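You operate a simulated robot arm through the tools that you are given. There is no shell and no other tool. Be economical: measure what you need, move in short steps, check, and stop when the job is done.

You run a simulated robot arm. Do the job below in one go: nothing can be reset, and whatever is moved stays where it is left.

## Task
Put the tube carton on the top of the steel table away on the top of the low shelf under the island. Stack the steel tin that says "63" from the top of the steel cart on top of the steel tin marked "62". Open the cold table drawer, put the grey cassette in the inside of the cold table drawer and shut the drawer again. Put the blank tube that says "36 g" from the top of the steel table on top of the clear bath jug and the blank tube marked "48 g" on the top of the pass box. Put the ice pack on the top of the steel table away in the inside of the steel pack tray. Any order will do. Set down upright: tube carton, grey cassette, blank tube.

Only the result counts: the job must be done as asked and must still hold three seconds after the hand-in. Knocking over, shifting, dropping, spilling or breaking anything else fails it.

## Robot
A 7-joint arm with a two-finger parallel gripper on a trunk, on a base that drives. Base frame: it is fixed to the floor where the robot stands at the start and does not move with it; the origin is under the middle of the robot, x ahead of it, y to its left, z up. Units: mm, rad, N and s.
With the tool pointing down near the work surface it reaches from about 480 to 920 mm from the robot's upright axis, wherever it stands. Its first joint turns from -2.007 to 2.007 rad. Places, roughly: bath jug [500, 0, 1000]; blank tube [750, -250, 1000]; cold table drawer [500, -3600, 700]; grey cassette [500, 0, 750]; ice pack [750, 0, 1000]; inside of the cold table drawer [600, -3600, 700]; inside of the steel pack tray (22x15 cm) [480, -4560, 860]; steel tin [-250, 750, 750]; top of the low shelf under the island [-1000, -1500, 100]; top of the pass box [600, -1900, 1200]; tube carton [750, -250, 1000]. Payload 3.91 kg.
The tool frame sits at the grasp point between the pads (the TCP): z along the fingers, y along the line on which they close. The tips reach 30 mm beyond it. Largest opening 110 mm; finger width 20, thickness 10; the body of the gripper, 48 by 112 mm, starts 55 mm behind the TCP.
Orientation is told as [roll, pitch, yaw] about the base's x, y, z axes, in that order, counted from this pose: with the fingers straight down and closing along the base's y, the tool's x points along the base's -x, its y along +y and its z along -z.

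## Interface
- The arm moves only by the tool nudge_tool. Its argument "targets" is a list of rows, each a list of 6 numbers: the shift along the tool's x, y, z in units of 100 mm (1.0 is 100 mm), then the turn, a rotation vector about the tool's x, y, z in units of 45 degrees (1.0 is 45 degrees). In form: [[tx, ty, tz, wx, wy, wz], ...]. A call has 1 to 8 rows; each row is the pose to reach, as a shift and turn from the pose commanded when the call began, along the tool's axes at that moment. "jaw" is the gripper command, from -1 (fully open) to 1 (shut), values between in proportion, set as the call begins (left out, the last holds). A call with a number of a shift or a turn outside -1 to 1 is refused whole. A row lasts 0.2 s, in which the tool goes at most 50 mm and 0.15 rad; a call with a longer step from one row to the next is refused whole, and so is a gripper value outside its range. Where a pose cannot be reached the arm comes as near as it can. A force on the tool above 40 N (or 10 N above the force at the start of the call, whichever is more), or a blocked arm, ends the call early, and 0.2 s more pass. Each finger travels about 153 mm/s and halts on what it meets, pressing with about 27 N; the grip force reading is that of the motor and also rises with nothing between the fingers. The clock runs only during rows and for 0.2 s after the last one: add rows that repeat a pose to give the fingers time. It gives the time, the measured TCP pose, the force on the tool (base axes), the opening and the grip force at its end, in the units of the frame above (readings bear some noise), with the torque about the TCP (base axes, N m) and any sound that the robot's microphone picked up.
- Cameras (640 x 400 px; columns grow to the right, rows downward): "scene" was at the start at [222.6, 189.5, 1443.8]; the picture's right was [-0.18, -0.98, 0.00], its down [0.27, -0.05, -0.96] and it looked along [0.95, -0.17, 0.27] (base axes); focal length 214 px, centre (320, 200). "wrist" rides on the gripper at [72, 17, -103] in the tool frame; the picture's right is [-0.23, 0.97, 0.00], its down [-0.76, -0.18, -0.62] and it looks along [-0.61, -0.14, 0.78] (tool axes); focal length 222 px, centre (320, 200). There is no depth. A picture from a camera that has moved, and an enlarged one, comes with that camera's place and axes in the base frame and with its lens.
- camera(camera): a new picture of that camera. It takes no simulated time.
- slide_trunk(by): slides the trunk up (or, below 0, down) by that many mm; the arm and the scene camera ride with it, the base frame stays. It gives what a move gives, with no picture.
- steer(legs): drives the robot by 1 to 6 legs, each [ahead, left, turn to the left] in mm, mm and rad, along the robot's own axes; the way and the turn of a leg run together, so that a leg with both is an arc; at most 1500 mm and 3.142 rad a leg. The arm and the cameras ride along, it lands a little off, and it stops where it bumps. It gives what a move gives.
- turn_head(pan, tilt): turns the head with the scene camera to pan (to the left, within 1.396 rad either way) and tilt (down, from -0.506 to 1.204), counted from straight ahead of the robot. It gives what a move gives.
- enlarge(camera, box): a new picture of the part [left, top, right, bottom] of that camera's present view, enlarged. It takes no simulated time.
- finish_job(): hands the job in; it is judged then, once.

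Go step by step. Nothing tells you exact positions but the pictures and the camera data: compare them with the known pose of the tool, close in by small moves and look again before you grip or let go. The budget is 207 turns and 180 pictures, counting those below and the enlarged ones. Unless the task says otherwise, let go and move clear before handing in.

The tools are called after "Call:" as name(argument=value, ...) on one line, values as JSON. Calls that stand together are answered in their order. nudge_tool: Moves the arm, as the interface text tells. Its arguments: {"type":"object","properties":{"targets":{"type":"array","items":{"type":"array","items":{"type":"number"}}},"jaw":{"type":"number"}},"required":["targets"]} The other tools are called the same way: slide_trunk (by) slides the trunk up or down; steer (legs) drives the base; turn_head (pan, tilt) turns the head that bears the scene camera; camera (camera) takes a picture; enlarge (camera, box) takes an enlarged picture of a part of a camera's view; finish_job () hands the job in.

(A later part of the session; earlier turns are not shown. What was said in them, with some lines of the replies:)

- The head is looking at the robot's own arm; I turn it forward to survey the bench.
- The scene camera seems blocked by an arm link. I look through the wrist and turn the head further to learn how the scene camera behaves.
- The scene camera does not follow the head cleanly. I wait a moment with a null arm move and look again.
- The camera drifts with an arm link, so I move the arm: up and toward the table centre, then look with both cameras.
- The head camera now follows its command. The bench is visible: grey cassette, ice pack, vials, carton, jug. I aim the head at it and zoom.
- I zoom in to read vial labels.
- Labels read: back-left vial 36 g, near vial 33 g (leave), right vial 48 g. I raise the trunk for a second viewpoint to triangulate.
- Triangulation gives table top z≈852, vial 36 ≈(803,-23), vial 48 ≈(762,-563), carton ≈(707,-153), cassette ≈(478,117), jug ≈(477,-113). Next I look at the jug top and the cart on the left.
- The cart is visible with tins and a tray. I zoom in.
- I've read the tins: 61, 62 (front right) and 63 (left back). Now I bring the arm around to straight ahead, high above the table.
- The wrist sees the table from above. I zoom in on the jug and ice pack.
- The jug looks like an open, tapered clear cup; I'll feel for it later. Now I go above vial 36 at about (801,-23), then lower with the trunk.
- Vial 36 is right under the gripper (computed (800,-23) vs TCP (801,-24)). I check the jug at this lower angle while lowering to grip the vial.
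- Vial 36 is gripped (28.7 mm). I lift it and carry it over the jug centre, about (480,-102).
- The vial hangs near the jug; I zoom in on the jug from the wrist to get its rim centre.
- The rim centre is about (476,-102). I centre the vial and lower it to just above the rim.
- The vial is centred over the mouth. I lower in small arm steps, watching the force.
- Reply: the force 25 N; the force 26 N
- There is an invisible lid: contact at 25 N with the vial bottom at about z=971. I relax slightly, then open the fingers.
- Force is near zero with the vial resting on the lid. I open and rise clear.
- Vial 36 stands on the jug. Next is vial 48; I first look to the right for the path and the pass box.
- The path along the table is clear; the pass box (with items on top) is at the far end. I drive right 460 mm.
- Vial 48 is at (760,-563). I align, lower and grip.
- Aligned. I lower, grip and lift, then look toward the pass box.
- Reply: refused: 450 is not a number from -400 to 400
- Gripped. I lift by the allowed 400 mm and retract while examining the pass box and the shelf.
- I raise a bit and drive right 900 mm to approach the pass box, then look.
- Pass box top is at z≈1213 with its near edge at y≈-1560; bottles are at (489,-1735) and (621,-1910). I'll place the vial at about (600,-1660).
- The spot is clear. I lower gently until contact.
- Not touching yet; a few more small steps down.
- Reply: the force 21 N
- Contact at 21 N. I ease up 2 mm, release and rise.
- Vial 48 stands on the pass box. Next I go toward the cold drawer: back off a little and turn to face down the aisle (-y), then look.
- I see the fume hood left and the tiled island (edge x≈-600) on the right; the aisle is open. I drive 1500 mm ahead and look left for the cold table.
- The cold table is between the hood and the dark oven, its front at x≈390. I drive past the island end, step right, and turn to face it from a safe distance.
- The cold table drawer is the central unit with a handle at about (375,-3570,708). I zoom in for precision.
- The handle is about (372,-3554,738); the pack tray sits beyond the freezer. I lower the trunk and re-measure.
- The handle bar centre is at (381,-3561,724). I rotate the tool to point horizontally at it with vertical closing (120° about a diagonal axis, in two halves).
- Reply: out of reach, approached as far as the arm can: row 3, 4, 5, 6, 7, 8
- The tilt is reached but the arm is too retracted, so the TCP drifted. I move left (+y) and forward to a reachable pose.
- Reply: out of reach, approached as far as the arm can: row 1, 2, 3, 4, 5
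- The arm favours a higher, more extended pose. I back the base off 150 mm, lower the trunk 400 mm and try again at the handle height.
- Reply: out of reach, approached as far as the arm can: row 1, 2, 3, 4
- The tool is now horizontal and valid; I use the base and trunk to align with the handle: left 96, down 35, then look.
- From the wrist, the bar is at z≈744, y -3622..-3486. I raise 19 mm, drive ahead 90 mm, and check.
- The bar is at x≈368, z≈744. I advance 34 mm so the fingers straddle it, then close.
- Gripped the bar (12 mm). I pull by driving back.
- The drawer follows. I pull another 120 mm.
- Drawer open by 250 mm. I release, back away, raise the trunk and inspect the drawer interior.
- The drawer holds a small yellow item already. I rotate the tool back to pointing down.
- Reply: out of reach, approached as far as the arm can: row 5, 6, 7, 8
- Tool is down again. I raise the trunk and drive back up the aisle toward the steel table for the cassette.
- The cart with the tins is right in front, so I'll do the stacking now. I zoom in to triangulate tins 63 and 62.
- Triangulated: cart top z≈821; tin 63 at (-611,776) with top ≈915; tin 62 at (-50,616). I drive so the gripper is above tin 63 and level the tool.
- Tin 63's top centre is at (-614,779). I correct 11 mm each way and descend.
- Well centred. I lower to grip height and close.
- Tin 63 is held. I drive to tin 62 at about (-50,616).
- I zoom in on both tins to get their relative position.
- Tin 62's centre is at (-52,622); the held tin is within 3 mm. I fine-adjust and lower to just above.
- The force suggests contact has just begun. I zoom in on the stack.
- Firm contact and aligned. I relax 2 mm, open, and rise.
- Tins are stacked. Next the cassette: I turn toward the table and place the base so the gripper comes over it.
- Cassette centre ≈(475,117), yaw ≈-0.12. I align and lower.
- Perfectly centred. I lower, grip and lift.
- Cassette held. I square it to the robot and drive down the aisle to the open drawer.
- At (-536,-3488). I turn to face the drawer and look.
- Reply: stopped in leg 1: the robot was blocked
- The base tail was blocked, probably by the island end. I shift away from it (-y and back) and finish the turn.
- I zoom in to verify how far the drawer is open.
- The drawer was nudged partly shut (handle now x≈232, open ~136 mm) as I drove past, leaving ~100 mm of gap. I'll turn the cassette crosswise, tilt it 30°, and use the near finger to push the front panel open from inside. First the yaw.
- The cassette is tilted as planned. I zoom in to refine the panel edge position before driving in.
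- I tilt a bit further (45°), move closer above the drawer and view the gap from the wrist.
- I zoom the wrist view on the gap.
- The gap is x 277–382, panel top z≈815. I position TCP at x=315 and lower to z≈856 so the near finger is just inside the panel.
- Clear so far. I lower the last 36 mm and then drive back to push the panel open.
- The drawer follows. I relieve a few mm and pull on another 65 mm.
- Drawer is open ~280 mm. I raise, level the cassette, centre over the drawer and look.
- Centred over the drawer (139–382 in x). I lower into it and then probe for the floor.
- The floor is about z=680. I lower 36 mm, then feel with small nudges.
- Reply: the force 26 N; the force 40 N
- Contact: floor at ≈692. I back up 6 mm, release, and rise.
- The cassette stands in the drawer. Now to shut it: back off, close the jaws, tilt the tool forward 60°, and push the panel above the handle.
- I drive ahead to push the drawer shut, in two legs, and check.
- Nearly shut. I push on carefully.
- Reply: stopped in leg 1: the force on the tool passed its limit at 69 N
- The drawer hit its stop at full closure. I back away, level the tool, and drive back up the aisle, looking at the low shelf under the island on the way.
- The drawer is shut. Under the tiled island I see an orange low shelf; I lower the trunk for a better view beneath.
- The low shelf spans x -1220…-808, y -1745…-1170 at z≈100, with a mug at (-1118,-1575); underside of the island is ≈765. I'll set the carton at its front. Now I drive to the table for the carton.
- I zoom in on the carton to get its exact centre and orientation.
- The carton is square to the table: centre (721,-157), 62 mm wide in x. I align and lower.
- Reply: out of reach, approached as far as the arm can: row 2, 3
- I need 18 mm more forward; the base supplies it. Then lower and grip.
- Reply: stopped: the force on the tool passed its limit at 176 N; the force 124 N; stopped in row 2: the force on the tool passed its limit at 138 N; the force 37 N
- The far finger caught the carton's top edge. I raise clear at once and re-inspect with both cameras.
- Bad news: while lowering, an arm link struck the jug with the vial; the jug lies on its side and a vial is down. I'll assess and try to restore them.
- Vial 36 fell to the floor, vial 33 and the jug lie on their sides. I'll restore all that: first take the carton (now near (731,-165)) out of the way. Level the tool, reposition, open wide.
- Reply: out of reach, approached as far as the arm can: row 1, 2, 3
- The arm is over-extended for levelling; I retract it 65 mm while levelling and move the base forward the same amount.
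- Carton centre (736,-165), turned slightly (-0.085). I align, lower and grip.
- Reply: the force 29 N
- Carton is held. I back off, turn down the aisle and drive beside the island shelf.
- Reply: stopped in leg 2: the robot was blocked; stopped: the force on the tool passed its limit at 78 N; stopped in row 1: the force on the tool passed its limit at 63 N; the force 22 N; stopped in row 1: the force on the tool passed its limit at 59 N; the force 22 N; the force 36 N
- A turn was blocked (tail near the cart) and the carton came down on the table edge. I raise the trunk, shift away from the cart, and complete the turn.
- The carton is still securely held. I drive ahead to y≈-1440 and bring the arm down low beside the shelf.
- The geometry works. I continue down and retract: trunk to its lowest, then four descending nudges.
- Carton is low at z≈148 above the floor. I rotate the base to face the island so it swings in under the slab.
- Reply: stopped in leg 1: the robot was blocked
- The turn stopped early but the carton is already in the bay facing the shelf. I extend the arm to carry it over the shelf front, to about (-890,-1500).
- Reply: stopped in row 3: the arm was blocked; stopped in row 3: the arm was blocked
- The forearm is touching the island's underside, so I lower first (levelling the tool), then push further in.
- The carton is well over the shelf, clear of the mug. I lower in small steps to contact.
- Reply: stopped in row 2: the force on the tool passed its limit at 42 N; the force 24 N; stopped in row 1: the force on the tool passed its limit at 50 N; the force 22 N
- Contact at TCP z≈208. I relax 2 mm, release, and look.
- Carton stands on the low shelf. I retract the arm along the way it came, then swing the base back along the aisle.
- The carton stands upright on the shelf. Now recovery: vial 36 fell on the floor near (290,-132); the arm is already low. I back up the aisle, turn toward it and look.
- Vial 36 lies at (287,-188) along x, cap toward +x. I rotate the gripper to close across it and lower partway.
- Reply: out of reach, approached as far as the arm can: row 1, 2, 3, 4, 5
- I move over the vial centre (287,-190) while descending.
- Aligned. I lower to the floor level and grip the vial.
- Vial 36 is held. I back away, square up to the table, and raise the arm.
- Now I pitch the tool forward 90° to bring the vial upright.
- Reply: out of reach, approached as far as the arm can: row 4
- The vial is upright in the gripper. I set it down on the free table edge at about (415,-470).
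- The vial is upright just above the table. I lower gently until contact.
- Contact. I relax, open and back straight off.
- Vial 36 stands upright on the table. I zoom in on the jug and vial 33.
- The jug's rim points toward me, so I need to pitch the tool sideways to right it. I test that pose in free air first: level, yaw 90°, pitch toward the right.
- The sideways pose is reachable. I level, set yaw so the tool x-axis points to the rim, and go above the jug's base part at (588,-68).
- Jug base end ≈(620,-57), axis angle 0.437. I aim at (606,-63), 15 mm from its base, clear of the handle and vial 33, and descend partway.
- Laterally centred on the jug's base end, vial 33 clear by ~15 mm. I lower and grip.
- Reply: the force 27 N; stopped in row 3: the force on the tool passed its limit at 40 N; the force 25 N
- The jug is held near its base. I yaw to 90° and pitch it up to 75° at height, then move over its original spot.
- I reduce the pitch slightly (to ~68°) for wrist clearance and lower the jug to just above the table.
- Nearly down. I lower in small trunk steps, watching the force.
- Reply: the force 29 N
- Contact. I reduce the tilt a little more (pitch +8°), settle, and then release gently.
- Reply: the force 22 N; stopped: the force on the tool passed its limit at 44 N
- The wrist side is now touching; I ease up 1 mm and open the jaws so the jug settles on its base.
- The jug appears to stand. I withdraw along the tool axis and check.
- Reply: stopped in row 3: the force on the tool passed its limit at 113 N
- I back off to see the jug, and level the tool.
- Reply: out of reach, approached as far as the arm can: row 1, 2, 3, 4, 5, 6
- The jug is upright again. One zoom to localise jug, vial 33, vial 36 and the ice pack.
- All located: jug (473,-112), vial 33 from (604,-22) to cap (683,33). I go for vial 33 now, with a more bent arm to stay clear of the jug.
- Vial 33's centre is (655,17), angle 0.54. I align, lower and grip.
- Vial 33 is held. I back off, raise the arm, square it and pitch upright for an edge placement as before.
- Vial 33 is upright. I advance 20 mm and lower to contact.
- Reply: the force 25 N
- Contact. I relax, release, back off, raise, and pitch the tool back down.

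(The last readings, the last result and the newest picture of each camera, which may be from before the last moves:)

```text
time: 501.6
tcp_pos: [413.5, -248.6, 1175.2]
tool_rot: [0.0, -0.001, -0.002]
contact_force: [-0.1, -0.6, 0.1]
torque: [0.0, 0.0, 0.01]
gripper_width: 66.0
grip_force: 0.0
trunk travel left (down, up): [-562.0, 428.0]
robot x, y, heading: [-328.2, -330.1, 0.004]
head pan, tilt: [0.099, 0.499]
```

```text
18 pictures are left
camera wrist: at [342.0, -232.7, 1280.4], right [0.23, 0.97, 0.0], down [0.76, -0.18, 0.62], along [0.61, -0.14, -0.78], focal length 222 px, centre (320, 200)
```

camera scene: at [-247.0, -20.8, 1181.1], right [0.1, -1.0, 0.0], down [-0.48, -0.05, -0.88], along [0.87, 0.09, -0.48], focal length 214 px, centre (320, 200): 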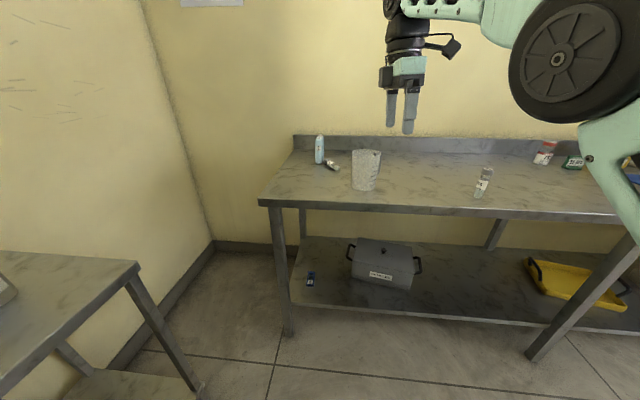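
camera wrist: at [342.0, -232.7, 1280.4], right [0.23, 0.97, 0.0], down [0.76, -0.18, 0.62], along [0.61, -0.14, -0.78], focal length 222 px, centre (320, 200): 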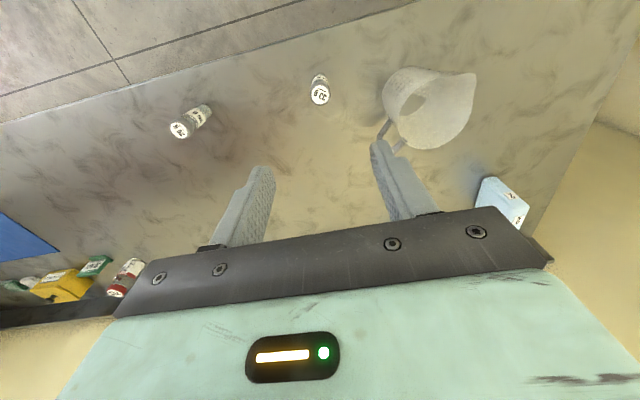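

Vial 33 stands at (416,-250), right below. I lower, grip and lift it for its original spot.

Call:
slide_trunk(by=-247)

Call:
nudge_tool(targets=[[0, 0, 0, 0, 0, 0], [0, 0, 0, 0, 0, 0], [0, 0, 0, 0, 0, 0]], jaw=1)

Call:
slide_trunk(by=350)

Call:
steer(legs=[[0, 270, 0], [248, 0, 0]])

Call:
nudge_tool(targets=[[0.25, -0.13, 0.3, 0, 0, 0], [0.5, -0.27, 0.6, 0, 0, 0], [0.62, -0.4, 0.9, 0, 0, 0]])

Call:
nudge_tool(targets=[[0, 0, 0.4, 0, 0, 0], [0, 0, 0.8, 0, 0, 0], [0, 0, 0.8, 0, 0, 0]])

Call:
camera(camera="wrist")

```text
time: 504.1
tcp_pos: [414.7, -249.9, 929.6]
tool_rot: [-0.001, 0.0, -0.002]
contact_force: [-0.2, -0.3, 0.1]
torque: [-0.01, -0.02, -0.02]
gripper_width: 65.7
grip_force: 0.0
trunk travel left (down, up): [-315.0, 675.0]
robot x, y, heading: [-324.6, -331.8, -0.001]
head pan, tilt: [0.099, 0.499]
```

```text
time: 504.9
tcp_pos: [413.4, -251.2, 929.4]
tool_rot: [-0.001, 0.0, -0.001]
contact_force: [0.7, 0.6, 0.9]
torque: [0.07, -0.03, 0.01]
gripper_width: 28.2
grip_force: 26.7
trunk travel left (down, up): [-315.0, 675.0]
robot x, y, heading: [-329.4, -327.2, 0.003]
head pan, tilt: [0.099, 0.499]
```

```text
time: 508.3
tcp_pos: [414.6, -250.5, 1279.6]
tool_rot: [0.0, -0.002, 0.0]
contact_force: [0.3, 0.1, -0.7]
torque: [-0.01, 0.0, -0.03]
gripper_width: 28.6
grip_force: 27.1
trunk travel left (down, up): [-665.0, 325.0]
robot x, y, heading: [-325.9, -325.8, 0.001]
head pan, tilt: [0.099, 0.499]
```

```text
time: 511.7
tcp_pos: [662.9, 16.9, 1279.9]
tool_rot: [0.001, -0.001, -0.004]
contact_force: [-0.4, 0.0, 0.0]
torque: [0.0, 0.04, -0.01]
gripper_width: 28.3
grip_force: 26.9
trunk travel left (down, up): [-665.0, 325.0]
robot x, y, heading: [-78.6, -57.0, -0.004]
head pan, tilt: [0.099, 0.499]
```

```text
time: 512.5
tcp_pos: [599.6, -23.5, 1187.6]
tool_rot: [0.0, -0.002, -0.002]
contact_force: [0.0, -0.3, -0.2]
torque: [-0.01, 0.0, 0.0]
gripper_width: 28.2
grip_force: 27.2
trunk travel left (down, up): [-665.0, 325.0]
robot x, y, heading: [-83.0, -58.7, -0.005]
head pan, tilt: [0.099, 0.499]
```

```text
time: 513.3
tcp_pos: [599.7, -24.4, 1108.8]
tool_rot: [0.002, -0.002, -0.005]
contact_force: [-0.3, -0.1, -1.0]
torque: [-0.02, -0.02, -0.01]
gripper_width: 28.2
grip_force: 26.9
trunk travel left (down, up): [-665.0, 325.0]
robot x, y, heading: [-81.8, -57.9, 0.001]
head pan, tilt: [0.099, 0.499]
```

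```text
17 pictures are left
camera wrist: at [527.1, -5.9, 1212.8], right [0.23, 0.97, 0.0], down [0.76, -0.18, 0.62], along [0.61, -0.14, -0.78], focal length 222 px, centre (320, 200)
```

wrist: 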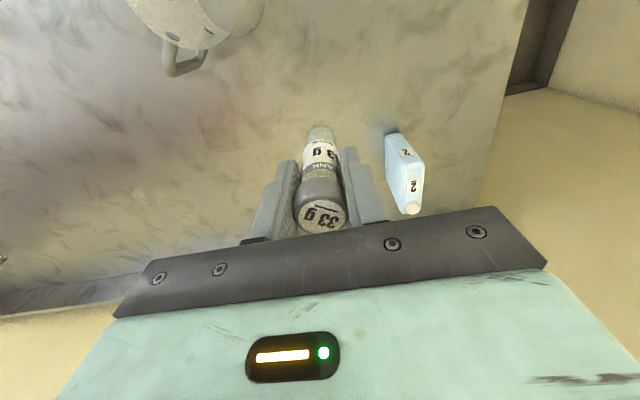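

Over the original spot. I lower to just above the table, then to contact, and release.

Call:
slide_trunk(by=-174)

Call:
nudge_tool(targets=[[0, 0, 0.04, 0, 0, 0], [0, 0, 0.07, 0, 0, 0]])

Call:
nudge_tool(targets=[[0, 0, -0.01, 0, 0, 0], [0, 0, -0.01, 0, 0, 0]])

```text
time: 515.2
tcp_pos: [598.9, -24.1, 936.0]
tool_rot: [-0.001, 0.0, -0.005]
contact_force: [0.1, 0.7, -0.1]
torque: [0.02, 0.0, -0.03]
gripper_width: 28.4
grip_force: 27.1
trunk travel left (down, up): [-491.0, 499.0]
robot x, y, heading: [-81.6, -61.5, -0.001]
head pan, tilt: [0.099, 0.499]
```

```text
time: 515.8
tcp_pos: [600.1, -23.4, 930.7]
tool_rot: [0.0, -0.004, -0.005]
contact_force: [-1.5, 0.3, 11.5]
torque: [-0.08, 0.12, 0.0]
gripper_width: 28.3
grip_force: 27.0
trunk travel left (down, up): [-491.0, 499.0]
robot x, y, heading: [-81.0, -57.9, -0.002]
head pan, tilt: [0.099, 0.499]
```

```text
time: 516.4
tcp_pos: [600.2, -23.1, 929.8]
tool_rot: [0.0, -0.002, -0.005]
contact_force: [1.4, -0.5, 8.6]
torque: [-0.04, -0.14, -0.02]
gripper_width: 28.3
grip_force: 27.4
trunk travel left (down, up): [-491.0, 499.0]
robot x, y, heading: [-79.6, -59.7, -0.004]
head pan, tilt: [0.099, 0.499]
```

Vial 33 touches down. I release, rise, and move over the ice pack.

Call:
nudge_tool(targets=[[0, 0, 0, 0, 0, 0], [0, 0, 0, 0, 0, 0], [0, 0, 0, 0, 0, 0]], jaw=-0.2)

Call:
slide_trunk(by=250)

Call:
nudge_tool(targets=[[-0.3, 0.25, 0, 0, 0, 0], [-0.6, 0.5, 0, 0, 0, 0], [-0.68, 0.5, 0, 0, 0, 0]])

Call:
nudge_tool(targets=[[-0.3, 0.25, 0, 0, 0, 0], [-0.6, 0.5, 0, 0, 0, 0], [-0.6, 0.5, 0, 0, 0, 0]])

Call:
camera(camera="wrist")

```text
time: 517.2
tcp_pos: [600.4, -23.0, 929.2]
tool_rot: [0.001, -0.001, -0.002]
contact_force: [0.2, 0.0, -0.3]
torque: [0.04, 0.01, -0.03]
gripper_width: 65.9
grip_force: 0.1
trunk travel left (down, up): [-491.0, 499.0]
robot x, y, heading: [-79.8, -56.9, -0.002]
head pan, tilt: [0.099, 0.499]
```

```text
time: 519.8
tcp_pos: [599.8, -22.9, 1180.0]
tool_rot: [0.0, 0.0, -0.003]
contact_force: [0.2, -0.3, 0.7]
torque: [-0.01, -0.01, 0.01]
gripper_width: 65.9
grip_force: 0.1
trunk travel left (down, up): [-741.0, 249.0]
robot x, y, heading: [-80.4, -60.7, -0.006]
head pan, tilt: [0.099, 0.499]
```

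```text
time: 520.6
tcp_pos: [668.1, 26.0, 1178.9]
tool_rot: [0.0, 0.0, -0.004]
contact_force: [-0.3, -0.6, -0.4]
torque: [0.02, 0.03, -0.01]
gripper_width: 65.8
grip_force: 0.0
trunk travel left (down, up): [-741.0, 249.0]
robot x, y, heading: [-78.9, -59.7, -0.002]
head pan, tilt: [0.099, 0.499]
```

```text
time: 521.4
tcp_pos: [728.6, 76.2, 1179.5]
tool_rot: [0.001, 0.001, -0.003]
contact_force: [0.6, 0.0, 0.0]
torque: [0.01, 0.02, -0.01]
gripper_width: 66.1
grip_force: 0.1
trunk travel left (down, up): [-741.0, 249.0]
robot x, y, heading: [-75.4, -58.5, -0.004]
head pan, tilt: [0.099, 0.499]
```

```text
16 pictures are left
camera wrist: at [656.5, 94.1, 1283.8], right [0.23, 0.97, 0.0], down [0.76, -0.18, 0.62], along [0.61, -0.14, -0.78], focal length 222 px, centre (320, 200)
```

wrist: 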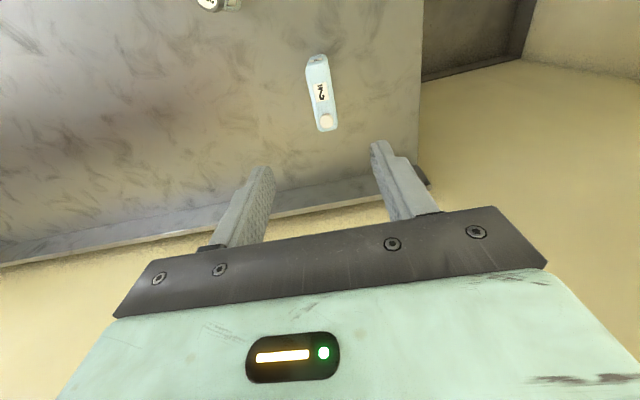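

Ice pack centre ≈(726,82). I align, lower to z≈962 and grip it.

Call:
nudge_tool(targets=[[0.02, 0.06, 0, 0, 0, 0.09], [0.02, 0.06, 0, 0, 0, 0.09]])

Call:
slide_trunk(by=-215)

Call:
nudge_tool(targets=[[0, 0, 0, 0, 0, 0], [0, 0, 0, 0, 0, 0], [0, 0, 0, 0, 0, 0]], jaw=1)

Call:
slide_trunk(by=280)

Call:
camera(camera="wrist")

```text
time: 522.0
tcp_pos: [727.0, 81.8, 1180.7]
tool_rot: [0.0, -0.001, -0.075]
contact_force: [-0.3, 0.6, 0.0]
torque: [0.01, -0.03, -0.01]
gripper_width: 65.9
grip_force: 0.1
trunk travel left (down, up): [-741.0, 249.0]
robot x, y, heading: [-76.5, -63.2, -0.004]
head pan, tilt: [0.099, 0.499]
```

```text
time: 524.3
tcp_pos: [727.3, 82.9, 964.5]
tool_rot: [0.0, 0.001, -0.073]
contact_force: [-0.6, -0.3, 0.3]
torque: [-0.05, 0.01, 0.01]
gripper_width: 65.6
grip_force: 0.1
trunk travel left (down, up): [-526.0, 464.0]
robot x, y, heading: [-81.3, -57.6, -0.001]
head pan, tilt: [0.099, 0.499]
```

```text
time: 525.1
tcp_pos: [726.4, 82.8, 964.8]
tool_rot: [0.001, -0.004, -0.072]
contact_force: [0.9, 1.7, 3.8]
torque: [0.11, 0.17, -0.05]
gripper_width: 31.8
grip_force: 27.0
trunk travel left (down, up): [-526.0, 464.0]
robot x, y, heading: [-81.1, -60.3, -0.003]
head pan, tilt: [0.099, 0.499]
```

```text
time: 527.9
tcp_pos: [726.8, 82.3, 1244.4]
tool_rot: [-0.001, 0.0, -0.074]
contact_force: [0.7, -0.7, -3.4]
torque: [0.01, 0.04, 0.0]
gripper_width: 31.9
grip_force: 26.9
trunk travel left (down, up): [-806.0, 184.0]
robot x, y, heading: [-82.7, -55.8, -0.002]
head pan, tilt: [0.099, 0.499]
```

```text
15 pictures are left
camera wrist: at [655.8, 104.9, 1348.5], right [0.3, 0.95, 0.0], down [0.75, -0.23, 0.62], along [0.59, -0.19, -0.78], focal length 222 px, centre (320, 200)
```

wrist: 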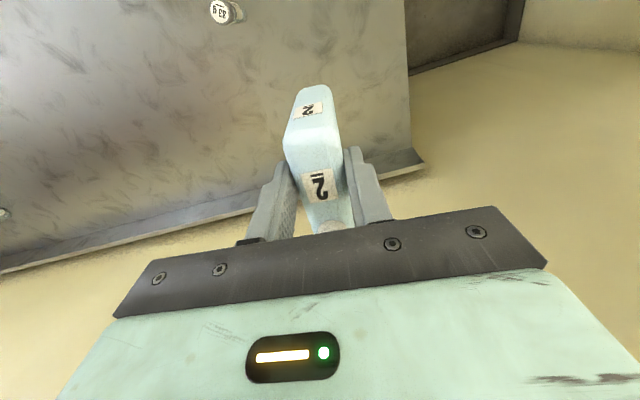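

Ice pack held. I drive down the aisle toward the tray corner, stopping short to correct the pose.

Call:
steer(legs=[[-90, -200, 0], [0, 0, -1.571], [1500, 0, 0], [1500, 0, 0], [560, -160, 0]])

Call:
turn_head(pan=0.7, tilt=0.5)

Call:
camera(camera="scene")

```text
time: 550.5
tcp_pos: [-311.4, -4609.3, 1242.8]
tool_rot: [-0.002, 0.0, -1.678]
contact_force: [0.2, 0.1, -3.4]
torque: [0.03, 0.03, -0.01]
gripper_width: 31.9
grip_force: 27.0
trunk travel left (down, up): [-806.0, 184.0]
robot x, y, heading: [-425.8, -3792.9, -1.599]
head pan, tilt: [0.099, 0.499]
stopped in leg 5: the robot was blocked; the commanded pose is now the measured one
```

```text
time: 551.5
tcp_pos: [-311.4, -4607.3, 1243.6]
tool_rot: [-0.002, 0.0, -1.68]
contact_force: [0.4, 0.7, -2.5]
torque: [0.04, 0.0, 0.01]
gripper_width: 31.7
grip_force: 26.8
trunk travel left (down, up): [-806.0, 184.0]
robot x, y, heading: [-426.9, -3794.3, -1.605]
head pan, tilt: [0.7, 0.499]
```

```text
14 pictures are left
camera scene: at [-167.8, -4018.1, 1480.1], right [-0.79, -0.62, 0.0], down [-0.29, 0.38, -0.88], along [0.54, -0.69, -0.48], focal length 214 px, centre (320, 200)
```

scene: 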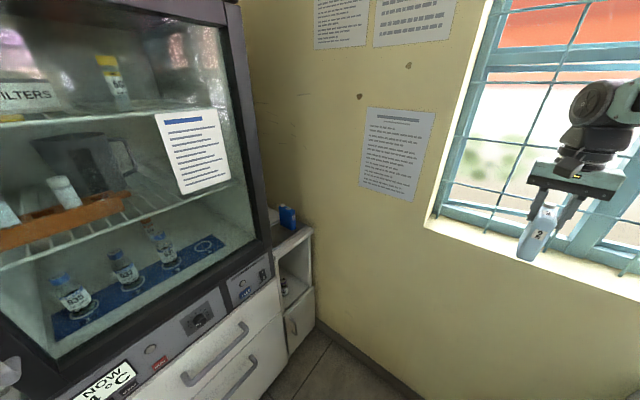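

I zoom in on the tray.

Call:
enlarge(camera="scene", box=[250, 190, 330, 250])

```text
6.67 times, centred on (290, 220) of scene
camera zoom: at [-167.8, -4018.1, 1480.1], right [-0.79, -0.62, 0.0], down [-0.29, 0.38, -0.88], along [0.54, -0.69, -0.48], focal length 1430 px, centre (520, 67)
```

zoom: 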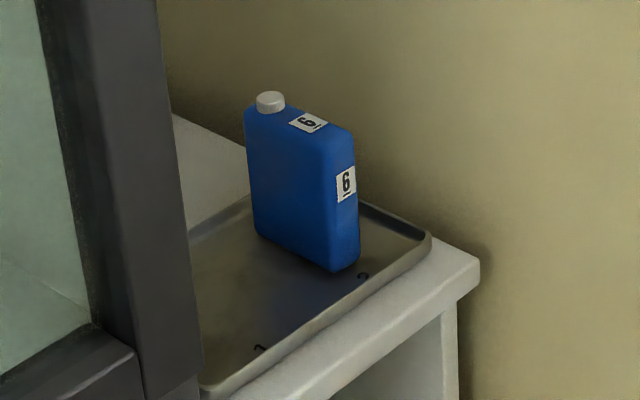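

The tray (x 417–567, y -4439…-4650) holds a blue pack at y≈-4597; the freezer's corner is at (345,-4387). I back off, retract the arm, turn to face +x, and slide in alongside with the arm short.

Call:
steer(legs=[[-240, 20, 0.03]])

Call:
nudge_tool(targets=[[0.26, -0.29, 0, 0, 0, 0], [0.52, -0.58, 0, 0, 0, 0], [0.79, -0.875, 0, 0, 0, 0]])

Call:
nudge_tool(targets=[[0.26, -0.29, 0, 0, 0, 0], [0.52, -0.58, 0, 0, 0, 0], [0.79, -0.875, 0, 0, 0, 0]])

Call:
nudge_tool(targets=[[0.26, -0.29, 0, 0, 0, 0], [0.52, -0.58, 0, 0, 0, 0], [0.79, -0.875, 0, 0, 0, 0]])

Call:
nudge_tool(targets=[[0.26, -0.29, 0, 0, 0, 0], [0.52, -0.58, 0, 0, 0, 0], [0.75, -0.83, 0, 0, 0, 0]])

Call:
steer(legs=[[0, 0, 1.57]])

```text
time: 553.2
tcp_pos: [-261.6, -4364.9, 1243.8]
tool_rot: [-0.001, 0.001, -1.649]
contact_force: [0.0, -0.1, -3.2]
torque: [0.03, 0.01, -0.03]
gripper_width: 31.6
grip_force: 27.5
trunk travel left (down, up): [-806.0, 184.0]
robot x, y, heading: [-404.2, -3556.5, -1.573]
head pan, tilt: [0.7, 0.499]
```

```text
time: 554.0
tcp_pos: [-342.7, -4279.8, 1244.3]
tool_rot: [-0.001, 0.0, -1.648]
contact_force: [0.1, -0.8, -3.0]
torque: [0.08, -0.01, -0.01]
gripper_width: 31.8
grip_force: 26.3
trunk travel left (down, up): [-806.0, 184.0]
robot x, y, heading: [-398.5, -3556.0, -1.568]
head pan, tilt: [0.7, 0.499]
```

```text
time: 554.8
tcp_pos: [-423.0, -4194.6, 1244.4]
tool_rot: [-0.002, 0.003, -1.647]
contact_force: [-0.9, -1.2, -3.7]
torque: [0.07, 0.03, 0.04]
gripper_width: 31.7
grip_force: 27.3
trunk travel left (down, up): [-806.0, 184.0]
robot x, y, heading: [-400.7, -3555.2, -1.575]
head pan, tilt: [0.7, 0.499]
```

```text
time: 555.6
tcp_pos: [-504.8, -4107.8, 1244.5]
tool_rot: [-0.001, 0.0, -1.645]
contact_force: [0.5, -0.9, -2.9]
torque: [0.02, 0.02, -0.01]
gripper_width: 31.7
grip_force: 27.7
trunk travel left (down, up): [-806.0, 184.0]
robot x, y, heading: [-398.9, -3553.8, -1.571]
head pan, tilt: [0.7, 0.499]
```

```text
time: 556.4
tcp_pos: [-582.1, -4026.2, 1245.9]
tool_rot: [-0.001, -0.001, -1.649]
contact_force: [0.1, -1.1, -3.8]
torque: [0.06, 0.03, -0.01]
gripper_width: 31.7
grip_force: 26.9
trunk travel left (down, up): [-806.0, 184.0]
robot x, y, heading: [-398.9, -3553.1, -1.572]
head pan, tilt: [0.7, 0.499]
```

```text
time: 560.6
tcp_pos: [67.6, -3740.9, 1244.9]
tool_rot: [-0.001, -0.001, -0.086]
contact_force: [0.6, 0.6, -2.4]
torque: [0.01, 0.05, 0.01]
gripper_width: 31.6
grip_force: 26.7
trunk travel left (down, up): [-806.0, 184.0]
robot x, y, heading: [-400.0, -3558.1, -0.011]
head pan, tilt: [0.7, 0.499]
```

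Facing +x with the arm short. I advance 125 mm and slide right to y≈-4350.

Call:
steer(legs=[[125, 0, 0.011], [0, -790, 0]])

Call:
turn_head(pan=0.0, tilt=0.55)

Call:
camera(camera="scene")

```text
time: 565.7
tcp_pos: [193.0, -4528.8, 1244.6]
tool_rot: [-0.001, 0.001, -0.075]
contact_force: [-0.2, 0.2, -2.8]
torque: [0.01, 0.02, 0.02]
gripper_width: 32.0
grip_force: 27.0
trunk travel left (down, up): [-806.0, 184.0]
robot x, y, heading: [-274.2, -4349.2, -0.003]
head pan, tilt: [0.7, 0.499]
```

```text
time: 566.8
tcp_pos: [193.5, -4530.7, 1245.8]
tool_rot: [-0.003, 0.0, -0.076]
contact_force: [0.6, 0.0, -2.8]
torque: [-0.01, 0.05, -0.01]
gripper_width: 31.7
grip_force: 27.1
trunk travel left (down, up): [-806.0, 184.0]
robot x, y, heading: [-281.0, -4348.9, 0.001]
head pan, tilt: [0.0, 0.55]
```

```text
12 pictures are left
camera scene: at [-42.8, -4146.0, 1475.6], right [0.0, -1.0, 0.0], down [-0.52, 0.0, -0.85], along [0.85, 0.0, -0.52], focal length 214 px, centre (320, 200)
```

scene: 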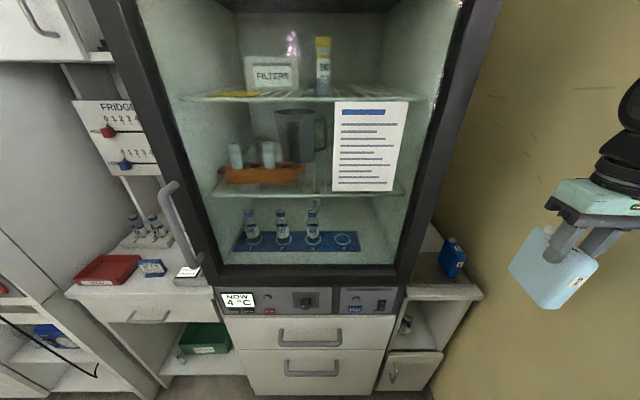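

In position beside the freezer. I extend the arm over the tray and look down.

Call:
nudge_tool(targets=[[-0.4, 0.03, 0, 0, 0, 0], [-0.8, 0.06, 0, 0, 0, 0], [-0.98, 0.075, 0, 0, 0, 0]])

Call:
nudge_tool(targets=[[-0.4, 0.03, 0, 0, 0, 0], [-0.8, 0.06, 0, 0, 0, 0], [-0.98, 0.075, 0, 0, 0, 0]])

Call:
nudge_tool(targets=[[-0.4, 0.03, 0, 0, 0, 0], [-0.8, 0.06, 0, 0, 0, 0], [-0.98, 0.075, 0, 0, 0, 0]])

Call:
camera(camera="wrist")

```text
time: 567.6
tcp_pos: [291.0, -4529.4, 1244.8]
tool_rot: [-0.002, 0.001, -0.075]
contact_force: [-0.1, -1.0, -3.5]
torque: [0.0, 0.05, 0.01]
gripper_width: 32.1
grip_force: 27.6
trunk travel left (down, up): [-806.0, 184.0]
robot x, y, heading: [-277.9, -4351.2, 0.002]
head pan, tilt: [0.0, 0.55]
```

```text
time: 568.4
tcp_pos: [389.5, -4526.7, 1243.7]
tool_rot: [-0.003, 0.003, -0.075]
contact_force: [-0.5, -0.3, -3.2]
torque: [0.03, 0.01, -0.02]
gripper_width: 31.7
grip_force: 27.5
trunk travel left (down, up): [-806.0, 184.0]
robot x, y, heading: [-279.3, -4349.0, -0.002]
head pan, tilt: [0.0, 0.55]
```

```text
time: 569.2
tcp_pos: [488.2, -4530.4, 1244.7]
tool_rot: [-0.002, 0.0, -0.076]
contact_force: [-0.8, 0.0, -2.6]
torque: [0.0, 0.03, -0.01]
gripper_width: 31.9
grip_force: 27.2
trunk travel left (down, up): [-806.0, 184.0]
robot x, y, heading: [-278.6, -4351.5, 0.002]
head pan, tilt: [0.0, 0.55]
```

```text
11 pictures are left
camera wrist: at [417.0, -4506.1, 1349.2], right [0.3, 0.95, 0.0], down [0.75, -0.23, 0.62], along [0.59, -0.19, -0.78], focal length 222 px, centre (320, 200)
```

wrist: 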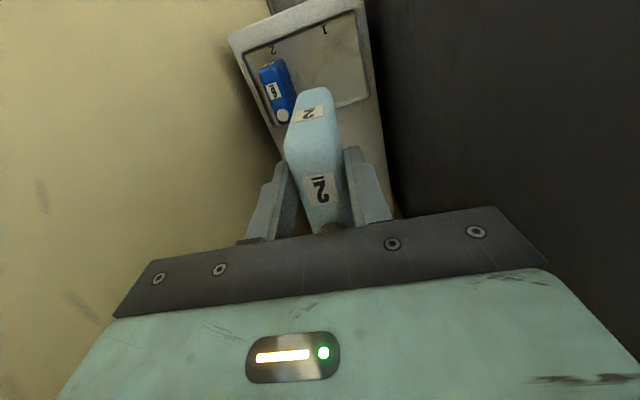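

Tray confirmed; slot "1" side is free. I shift 12 mm left and lower into the tray.

Call:
nudge_tool(targets=[[0, 0.12, 0, 0, 0, 0], [0, 0.12, 0, 0, 0, 0]])

Call:
slide_trunk(by=-255)

Call:
camera(camera="wrist")

```text
time: 569.8
tcp_pos: [489.1, -4516.2, 1245.2]
tool_rot: [-0.004, 0.0, -0.077]
contact_force: [0.1, 0.5, -3.1]
torque: [0.02, 0.08, 0.01]
gripper_width: 31.8
grip_force: 26.6
trunk travel left (down, up): [-806.0, 184.0]
robot x, y, heading: [-278.8, -4347.5, -0.003]
head pan, tilt: [0.0, 0.55]
```

```text
time: 572.4
tcp_pos: [488.9, -4515.9, 991.0]
tool_rot: [-0.003, 0.0, -0.075]
contact_force: [-0.6, -0.1, -3.2]
torque: [-0.02, 0.03, 0.0]
gripper_width: 32.0
grip_force: 26.4
trunk travel left (down, up): [-551.0, 439.0]
robot x, y, heading: [-280.6, -4348.9, -0.002]
head pan, tilt: [0.0, 0.55]
```

```text
10 pictures are left
camera wrist: at [417.9, -4494.0, 1094.2], right [0.3, 0.95, 0.0], down [0.75, -0.23, 0.62], along [0.59, -0.19, -0.78], focal length 222 px, centre (320, 200)
```

wrist: 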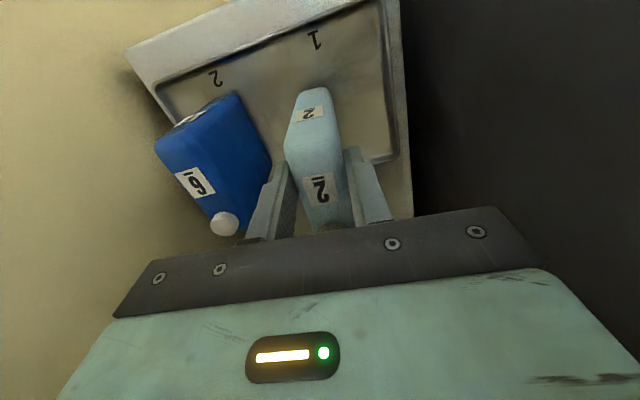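

Nicely inside the tray beside the blue pack. I lower to contact in small steps.

Call:
nudge_tool(targets=[[0, 0, 0.06, 0, 0, 0], [0, 0, 0.12, 0, 0, 0]])

Call:
nudge_tool(targets=[[0, 0, 0.04, 0, 0, 0], [0, 0, 0.08, 0, 0, 0]])

Call:
nudge_tool(targets=[[0, 0, 0.03, 0, 0, 0], [0, 0, 0.05, 0, 0, 0]])

```text
time: 573.0
tcp_pos: [488.6, -4516.2, 978.1]
tool_rot: [-0.002, 0.002, -0.074]
contact_force: [-0.4, -1.0, -2.6]
torque: [0.02, 0.02, -0.02]
gripper_width: 31.8
grip_force: 26.7
trunk travel left (down, up): [-551.0, 439.0]
robot x, y, heading: [-275.3, -4345.1, -0.003]
head pan, tilt: [0.0, 0.55]
```

```text
time: 573.6
tcp_pos: [489.5, -4516.6, 970.3]
tool_rot: [-0.001, 0.0, -0.073]
contact_force: [0.3, 0.2, -3.4]
torque: [0.02, 0.05, 0.04]
gripper_width: 31.8
grip_force: 26.9
trunk travel left (down, up): [-551.0, 439.0]
robot x, y, heading: [-277.1, -4348.4, -0.002]
head pan, tilt: [0.0, 0.55]
```

```text
time: 574.2
tcp_pos: [488.9, -4516.8, 968.9]
tool_rot: [-0.002, -0.006, -0.074]
contact_force: [-1.3, -0.7, 23.1]
torque: [0.18, -0.07, 0.03]
gripper_width: 31.5
grip_force: 27.6
trunk travel left (down, up): [-551.0, 439.0]
robot x, y, heading: [-277.4, -4347.4, -0.003]
head pan, tilt: [0.0, 0.55]
```

Contact. I ease, open slightly, rise, and check.

Call:
nudge_tool(targets=[[0, 0, -0.03, 0, 0, 0], [0, 0, -0.03, 0, 0, 0]])

Call:
nudge_tool(targets=[[0, 0, 0, 0, 0, 0], [0, 0, 0, 0, 0, 0], [0, 0, 0, 0, 0, 0]], jaw=0)

Call:
slide_trunk(by=270)

Call:
camera(camera="wrist")

```text
time: 574.8
tcp_pos: [488.6, -4516.1, 968.7]
tool_rot: [-0.002, -0.001, -0.073]
contact_force: [3.3, -0.6, 9.2]
torque: [-0.03, -0.8, -0.03]
gripper_width: 31.9
grip_force: 26.9
trunk travel left (down, up): [-551.0, 439.0]
robot x, y, heading: [-279.0, -4347.9, -0.0]
head pan, tilt: [0.0, 0.55]
```

```text
time: 575.6
tcp_pos: [489.8, -4516.6, 967.9]
tool_rot: [-0.002, 0.004, -0.075]
contact_force: [-0.1, 0.0, 0.0]
torque: [0.0, 0.03, -0.01]
gripper_width: 55.0
grip_force: 0.1
trunk travel left (down, up): [-551.0, 439.0]
robot x, y, heading: [-278.6, -4349.1, 0.0]
head pan, tilt: [0.0, 0.55]
```

```text
time: 578.4
tcp_pos: [489.0, -4517.8, 1239.4]
tool_rot: [-0.002, 0.0, -0.076]
contact_force: [-0.4, 0.0, -0.1]
torque: [0.0, 0.02, 0.02]
gripper_width: 55.0
grip_force: 0.1
trunk travel left (down, up): [-821.0, 169.0]
robot x, y, heading: [-276.8, -4351.8, -0.004]
head pan, tilt: [0.0, 0.55]
```

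```text
9 pictures are left
camera wrist: at [418.0, -4494.1, 1342.2], right [0.3, 0.95, 0.0], down [0.75, -0.23, 0.62], along [0.59, -0.19, -0.78], focal length 222 px, centre (320, 200)
```

wrist: 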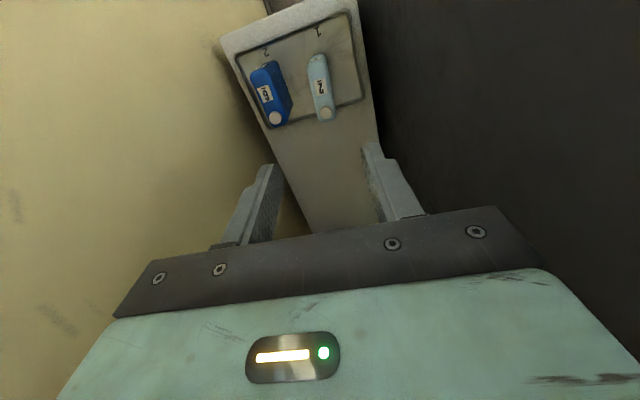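

The ice pack is in the tray. I retract the arm and drive back to the table for vial 36.

Call:
nudge_tool(targets=[[0.4, -0.03, 0, 0, 0, 0], [0.8, -0.06, 0, 0, 0, 0], [0.98, -0.075, 0, 0, 0, 0]])

Call:
nudge_tool(targets=[[0.4, -0.03, 0, 0, 0, 0], [0.8, -0.06, 0, 0, 0, 0], [0.98, -0.075, 0, 0, 0, 0]])

Call:
nudge_tool(targets=[[0.4, -0.03, 0, 0, 0, 0], [0.8, -0.06, 0, 0, 0, 0], [0.98, -0.075, 0, 0, 0, 0]])

Call:
steer(legs=[[0, 760, 0], [-125, 0, 0], [0, 0, 1.571], [0, -250, 0], [1500, 0, 0]])

```text
time: 579.2
tcp_pos: [389.6, -4516.4, 1238.8]
tool_rot: [-0.001, -0.002, -0.074]
contact_force: [0.0, 0.2, 0.2]
torque: [0.0, 0.03, 0.01]
gripper_width: 54.9
grip_force: 0.0
trunk travel left (down, up): [-821.0, 169.0]
robot x, y, heading: [-273.5, -4347.7, -0.009]
head pan, tilt: [0.0, 0.55]
```

```text
time: 580.0
tcp_pos: [292.9, -4517.7, 1238.6]
tool_rot: [-0.001, 0.0, -0.075]
contact_force: [0.3, 0.0, -0.2]
torque: [0.01, 0.02, -0.03]
gripper_width: 55.1
grip_force: 0.1
trunk travel left (down, up): [-821.0, 169.0]
robot x, y, heading: [-278.5, -4347.7, 0.0]
head pan, tilt: [0.0, 0.55]
```

```text
time: 580.8
tcp_pos: [194.4, -4518.2, 1238.7]
tool_rot: [-0.002, 0.001, -0.074]
contact_force: [-0.2, 0.3, -0.5]
torque: [0.0, 0.0, 0.0]
gripper_width: 55.0
grip_force: 0.0
trunk travel left (down, up): [-821.0, 169.0]
robot x, y, heading: [-278.2, -4349.4, -0.006]
head pan, tilt: [0.0, 0.55]
```

```text
time: 598.0
tcp_pos: [27.4, -1617.7, 1238.0]
tool_rot: [-0.002, 0.0, 1.49]
contact_force: [-0.1, -1.0, 0.2]
torque: [-0.04, 0.02, -0.01]
gripper_width: 55.1
grip_force: 0.1
trunk travel left (down, up): [-821.0, 169.0]
robot x, y, heading: [-141.7, -2087.2, 1.562]
head pan, tilt: [0.0, 0.55]
```

On the way. I finish the drive, turn to the table and extend over vial 36.

Call:
steer(legs=[[1500, 0, 0], [286, 0, 0], [0, 0, -1.562], [-170, 0, 0]])

Call:
nudge_tool(targets=[[-0.4, 0.03, 0, 0, 0, 0], [-0.8, 0.06, 0, 0, 0, 0], [-0.8, 0.06, 0, 0, 0, 0]], jaw=-0.2)

Call:
nudge_tool(targets=[[-0.4, 0.03, 0, 0, 0, 0], [-0.8, 0.06, 0, 0, 0, 0], [-0.8, 0.06, 0, 0, 0, 0]])

Call:
nudge_tool(targets=[[-0.4, 0.03, 0, 0, 0, 0], [-0.8, 0.06, 0, 0, 0, 0], [-0.8, 0.06, 0, 0, 0, 0]])

Call:
camera(camera="wrist")

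```text
time: 611.9
tcp_pos: [173.5, -466.2, 1238.2]
tool_rot: [-0.002, -0.001, -0.056]
contact_force: [0.1, -0.5, 0.4]
torque: [-0.01, 0.02, -0.01]
gripper_width: 54.9
grip_force: 0.1
trunk travel left (down, up): [-821.0, 169.0]
robot x, y, heading: [-301.6, -307.3, 0.014]
head pan, tilt: [0.0, 0.55]
```

```text
time: 612.7
tcp_pos: [255.0, -464.5, 1238.5]
tool_rot: [-0.002, 0.001, -0.057]
contact_force: [0.7, -0.2, -0.7]
torque: [-0.03, 0.02, -0.02]
gripper_width: 66.1
grip_force: 0.1
trunk travel left (down, up): [-821.0, 169.0]
robot x, y, heading: [-299.6, -306.1, 0.014]
head pan, tilt: [0.0, 0.55]
```

```text
time: 613.5
tcp_pos: [334.4, -461.7, 1238.0]
tool_rot: [-0.001, 0.0, -0.057]
contact_force: [0.0, -0.2, 0.0]
torque: [0.0, 0.0, -0.04]
gripper_width: 66.1
grip_force: 0.0
trunk travel left (down, up): [-821.0, 169.0]
robot x, y, heading: [-301.1, -302.3, 0.017]
head pan, tilt: [0.0, 0.55]
```

```text
time: 614.3
tcp_pos: [413.1, -461.2, 1235.9]
tool_rot: [-0.001, 0.0, -0.058]
contact_force: [0.8, -1.0, 0.3]
torque: [0.0, 0.02, -0.05]
gripper_width: 65.8
grip_force: 0.1
trunk travel left (down, up): [-821.0, 169.0]
robot x, y, heading: [-303.4, -304.4, 0.014]
head pan, tilt: [0.0, 0.55]
```

```text
8 pictures are left
camera wrist: at [341.8, -439.2, 1341.8], right [0.28, 0.96, 0.0], down [0.75, -0.22, 0.62], along [0.6, -0.18, -0.78], focal length 222 px, centre (320, 200)
```

wrist: 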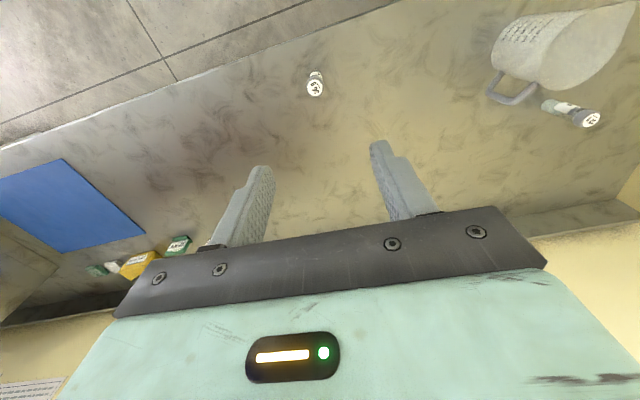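

Vial 36 is at (419,-472). I align, lower, grip and lift.

Call:
nudge_tool(targets=[[-0.07, -0.1, 0, 0, 0, 0], [-0.07, -0.1, 0, 0, 0, 0]])

Call:
slide_trunk(by=-306)

Call:
nudge_tool(targets=[[0, 0, 0, 0, 0, 0], [0, 0, 0, 0, 0, 0], [0, 0, 0, 0, 0, 0]], jaw=1)

Call:
slide_trunk(by=250)

Call:
steer(legs=[[70, 225, -0.014]])

Call:
nudge_tool(targets=[[0, 0.4, 0, 0, 0, 0], [0, 0.8, 0, 0, 0, 0], [0, 1, 0, 0, 0, 0]])

Call:
camera(camera="wrist")

```text
time: 614.9
tcp_pos: [420.2, -472.8, 1239.0]
tool_rot: [-0.002, -0.002, -0.059]
contact_force: [-0.4, -0.5, -0.5]
torque: [0.04, -0.03, 0.01]
gripper_width: 66.3
grip_force: 0.0
trunk travel left (down, up): [-821.0, 169.0]
robot x, y, heading: [-303.5, -309.2, 0.018]
head pan, tilt: [0.0, 0.55]
```

```text
time: 617.9
tcp_pos: [418.9, -471.4, 932.1]
tool_rot: [-0.002, 0.0, -0.058]
contact_force: [0.8, 0.3, -0.2]
torque: [0.02, 0.0, 0.02]
gripper_width: 66.1
grip_force: 0.0
trunk travel left (down, up): [-515.0, 475.0]
robot x, y, heading: [-300.9, -307.3, 0.016]
head pan, tilt: [0.0, 0.55]
```

```text
time: 618.7
tcp_pos: [418.7, -470.4, 931.8]
tool_rot: [-0.002, 0.0, -0.06]
contact_force: [0.6, -0.2, 0.8]
torque: [0.06, 0.0, 0.03]
gripper_width: 28.4
grip_force: 27.1
trunk travel left (down, up): [-515.0, 475.0]
robot x, y, heading: [-300.4, -301.7, 0.014]
head pan, tilt: [0.0, 0.55]
```

```text
time: 621.3
tcp_pos: [419.6, -472.2, 1182.6]
tool_rot: [-0.001, 0.0, -0.058]
contact_force: [-0.2, -0.2, 0.0]
torque: [-0.02, -0.02, 0.01]
gripper_width: 28.4
grip_force: 27.4
trunk travel left (down, up): [-765.0, 225.0]
robot x, y, heading: [-300.9, -305.2, 0.015]
head pan, tilt: [0.0, 0.55]
```

```text
time: 623.1
tcp_pos: [482.6, -251.9, 1182.5]
tool_rot: [-0.003, 0.0, -0.074]
contact_force: [-0.4, 0.5, -1.2]
torque: [0.02, 0.0, 0.02]
gripper_width: 28.6
grip_force: 27.1
trunk travel left (down, up): [-765.0, 225.0]
robot x, y, heading: [-232.5, -78.1, 0.003]
head pan, tilt: [0.0, 0.55]
```

```text
time: 623.9
tcp_pos: [490.7, -153.0, 1182.5]
tool_rot: [-0.002, 0.0, -0.073]
contact_force: [0.7, 0.3, -1.0]
torque: [0.02, 0.0, -0.02]
gripper_width: 28.3
grip_force: 26.4
trunk travel left (down, up): [-765.0, 225.0]
robot x, y, heading: [-233.7, -74.2, 0.001]
head pan, tilt: [0.0, 0.55]
```

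```text
7 pictures are left
camera wrist: at [420.6, -130.3, 1286.4], right [0.3, 0.95, 0.0], down [0.75, -0.23, 0.62], along [0.59, -0.19, -0.78], focal length 222 px, centre (320, 200)
```

wrist: 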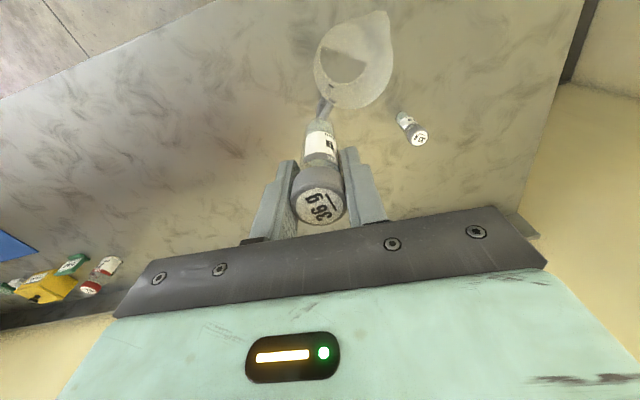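

I zoom in on the jug for its rim centre.

Call:
enlarge(camera="wrist", box=[290, 0, 430, 130])

```text
3.08 times, centred on (360, 65) of wrist
camera zoom: at [420.6, -130.3, 1286.4], right [0.3, 0.95, 0.0], down [0.75, -0.23, 0.62], along [0.59, -0.19, -0.78], focal length 684 px, centre (197, 615)
```

zoom: 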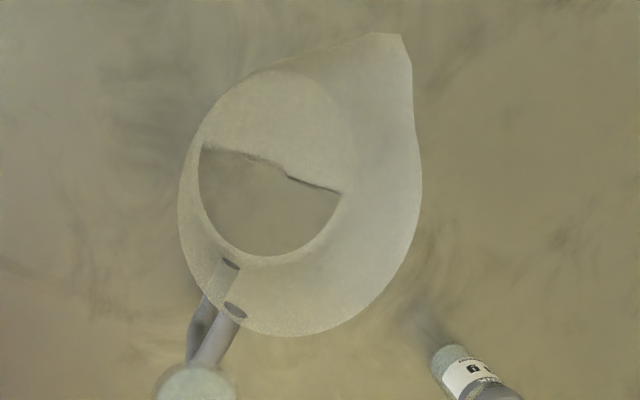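

Jug centre ≈(477,-102). I move over it and lower the vial toward the lid.

Call:
nudge_tool(targets=[[0.09, 0.25, 0, 0, 0, 0], [0.17, 0.49, 0, 0, 0, 0], [0.17, 0.49, 0, 0, 0, 0]])

Call:
slide_trunk(by=-117)

Call:
nudge_tool(targets=[[0, 0, 0.04, 0, 0, 0], [0, 0, 0.08, 0, 0, 0]])

Call:
nudge_tool(targets=[[0, 0, 0.03, 0, 0, 0], [0, 0, 0.06, 0, 0, 0]])

```text
time: 624.7
tcp_pos: [478.0, -102.4, 1182.7]
tool_rot: [-0.001, 0.002, -0.074]
contact_force: [-0.2, -0.7, 0.5]
torque: [0.03, 0.0, -0.02]
gripper_width: 28.1
grip_force: 26.9
trunk travel left (down, up): [-765.0, 225.0]
robot x, y, heading: [-234.9, -77.3, -0.001]
head pan, tilt: [0.0, 0.55]
```

```text
time: 626.1
tcp_pos: [478.9, -103.2, 1065.9]
tool_rot: [-0.001, -0.001, -0.074]
contact_force: [0.0, 0.5, -0.9]
torque: [0.0, 0.0, 0.02]
gripper_width: 28.1
grip_force: 27.1
trunk travel left (down, up): [-648.0, 342.0]
robot x, y, heading: [-234.5, -74.8, 0.002]
head pan, tilt: [0.0, 0.55]
```

```text
time: 626.8
tcp_pos: [478.7, -103.2, 1056.5]
tool_rot: [-0.002, 0.001, -0.075]
contact_force: [0.2, 0.4, -0.7]
torque: [0.01, 0.02, -0.02]
gripper_width: 28.5
grip_force: 27.0
trunk travel left (down, up): [-648.0, 342.0]
robot x, y, heading: [-234.7, -78.8, -0.001]
head pan, tilt: [0.0, 0.55]
```

```text
time: 627.4
tcp_pos: [478.3, -101.7, 1054.4]
tool_rot: [0.0, -0.007, -0.074]
contact_force: [1.5, 0.6, 28.5]
torque: [0.04, -0.04, -0.01]
gripper_width: 28.7
grip_force: 26.4
trunk travel left (down, up): [-648.0, 342.0]
robot x, y, heading: [-237.6, -78.3, 0.002]
head pan, tilt: [0.0, 0.55]
```

Contact on the lid at 28 N, as expected. I ease up, open and rise, then check.

Call:
nudge_tool(targets=[[0, 0, -0.03, 0, 0, 0], [0, 0, -0.03, 0, 0, 0]])

Call:
nudge_tool(targets=[[0, 0, 0, 0, 0, 0], [0, 0, 0, 0, 0, 0], [0, 0, 0, 0, 0, 0]], jaw=-0.2)

Call:
slide_trunk(by=200)

Call:
steer(legs=[[-250, -200, 0]])

Call:
turn_head(pan=0.1, tilt=0.5)

Call:
camera(camera="scene")

```text
time: 628.0
tcp_pos: [477.8, -102.8, 1053.9]
tool_rot: [-0.001, 0.001, -0.075]
contact_force: [4.8, 0.5, 18.3]
torque: [0.11, -0.35, -0.01]
gripper_width: 28.1
grip_force: 27.4
trunk travel left (down, up): [-648.0, 342.0]
robot x, y, heading: [-237.1, -73.8, -0.005]
head pan, tilt: [0.0, 0.55]
```

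```text
time: 628.8
tcp_pos: [478.1, -104.2, 1053.1]
tool_rot: [-0.001, 0.002, -0.073]
contact_force: [-0.2, -0.2, -0.3]
torque: [0.0, -0.03, 0.01]
gripper_width: 66.1
grip_force: 0.1
trunk travel left (down, up): [-648.0, 342.0]
robot x, y, heading: [-232.5, -76.2, 0.0]
head pan, tilt: [0.0, 0.55]
```

```text
time: 630.9
tcp_pos: [478.0, -103.2, 1254.3]
tool_rot: [-0.001, 0.0, -0.073]
contact_force: [-0.6, -0.4, 0.1]
torque: [-0.02, 0.03, 0.0]
gripper_width: 66.0
grip_force: 0.0
trunk travel left (down, up): [-848.0, 142.0]
robot x, y, heading: [-235.0, -75.5, 0.003]
head pan, tilt: [0.0, 0.55]
```

```text
time: 633.0
tcp_pos: [232.5, -302.2, 1254.3]
tool_rot: [0.0, 0.001, -0.075]
contact_force: [0.3, 0.0, -0.1]
torque: [0.02, 0.01, 0.03]
gripper_width: 66.1
grip_force: 0.1
trunk travel left (down, up): [-848.0, 142.0]
robot x, y, heading: [-484.0, -276.3, -0.003]
head pan, tilt: [0.0, 0.55]
```

```text
time: 633.7
tcp_pos: [230.9, -302.2, 1253.7]
tool_rot: [-0.002, -0.001, -0.074]
contact_force: [-1.2, 0.1, -0.2]
torque: [-0.02, 0.03, -0.02]
gripper_width: 66.3
grip_force: 0.1
trunk travel left (down, up): [-848.0, 142.0]
robot x, y, heading: [-480.8, -273.7, -0.003]
head pan, tilt: [0.099, 0.499]
```

```text
5 pictures are left
camera scene: at [-245.7, -62.5, 1522.2], right [0.1, -1.0, 0.0], down [-0.48, -0.05, -0.88], along [0.87, 0.09, -0.48], focal length 214 px, centre (320, 200)
```

scene: 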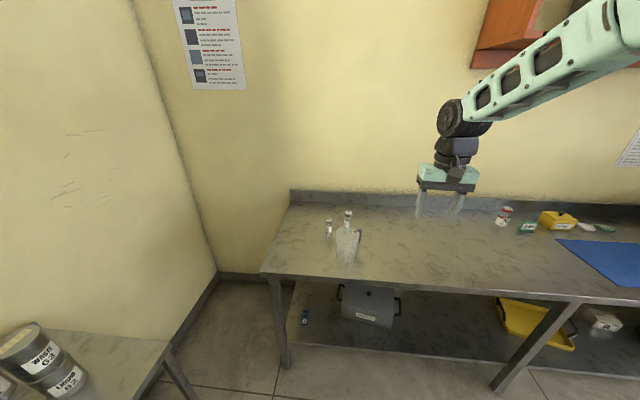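

Vial 36 is on the jug and vial 33 stands in its place. I check the tin stack once more after the earlier bump near the cart.

Call:
turn_head(pan=0.9, tilt=0.6)

Call:
camera(camera="scene")

```text
time: 634.8
tcp_pos: [231.5, -302.9, 1254.1]
tool_rot: [-0.003, 0.0, -0.075]
contact_force: [0.7, 0.5, -0.2]
torque: [0.01, 0.0, -0.03]
gripper_width: 66.1
grip_force: 0.0
trunk travel left (down, up): [-848.0, 142.0]
robot x, y, heading: [-483.2, -274.5, -0.001]
head pan, tilt: [0.901, 0.6]
```

```text
4 pictures are left
camera scene: at [-281.2, -2.2, 1513.1], right [0.78, -0.62, 0.0], down [-0.35, -0.44, -0.83], along [0.51, 0.65, -0.56], focal length 214 px, centre (320, 200)
```

scene: 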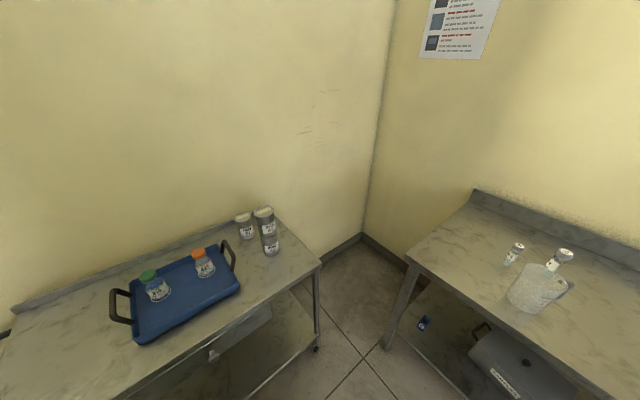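

Tins 63 on 62 are still stacked, and both vials and the jug stand upright. The gripper is empty and clear, so I hand the job in.

Call:
finish_job()

```text
The job is handed in.
```

All the requested items are in place, but I knocked over the jug and two tubes along the way, so this may not pass the "nothing else knocked or dropped" rule.

**Final state:**
- **Tube carton:** standing upright on the low shelf under the island, next to the mug that was already there.
- **Tins:** 63 is stacked on 62; still stacked when I last looked.
- **Grey cassette:** upright in the cold table drawer, and the drawer is shut.
- **Tube 36 g:** upright on top of the clear bath jug.
- **Tube 48 g:** upright on top of the pass box.
- **Ice pack:** in the steel pack tray, beside the blue pack.

**What went wrong:** while I was lowering onto the carton, an arm link hit the jug.
- **Jug:** it tipped onto its side. I stood it up again on its original spot, within about 1 cm. A dark line showed across its base afterwards; I couldn't tell whether it is a crack or just the surface behind it.
- **Tube 36 g:** it fell off the jug to the floor. I picked it up and put it back on the jug; it looked intact.
- **Tube 33 g:** it was knocked over. I set it upright at about its original position.

**Other contact:**
- The robot's side pushed the open drawer part-way shut on the way past, and I reopened it from inside.
- The base was blocked several times, most likely by the cart, the island and the far table.
- The wrist pressed hard on the steel table while righting the jug.
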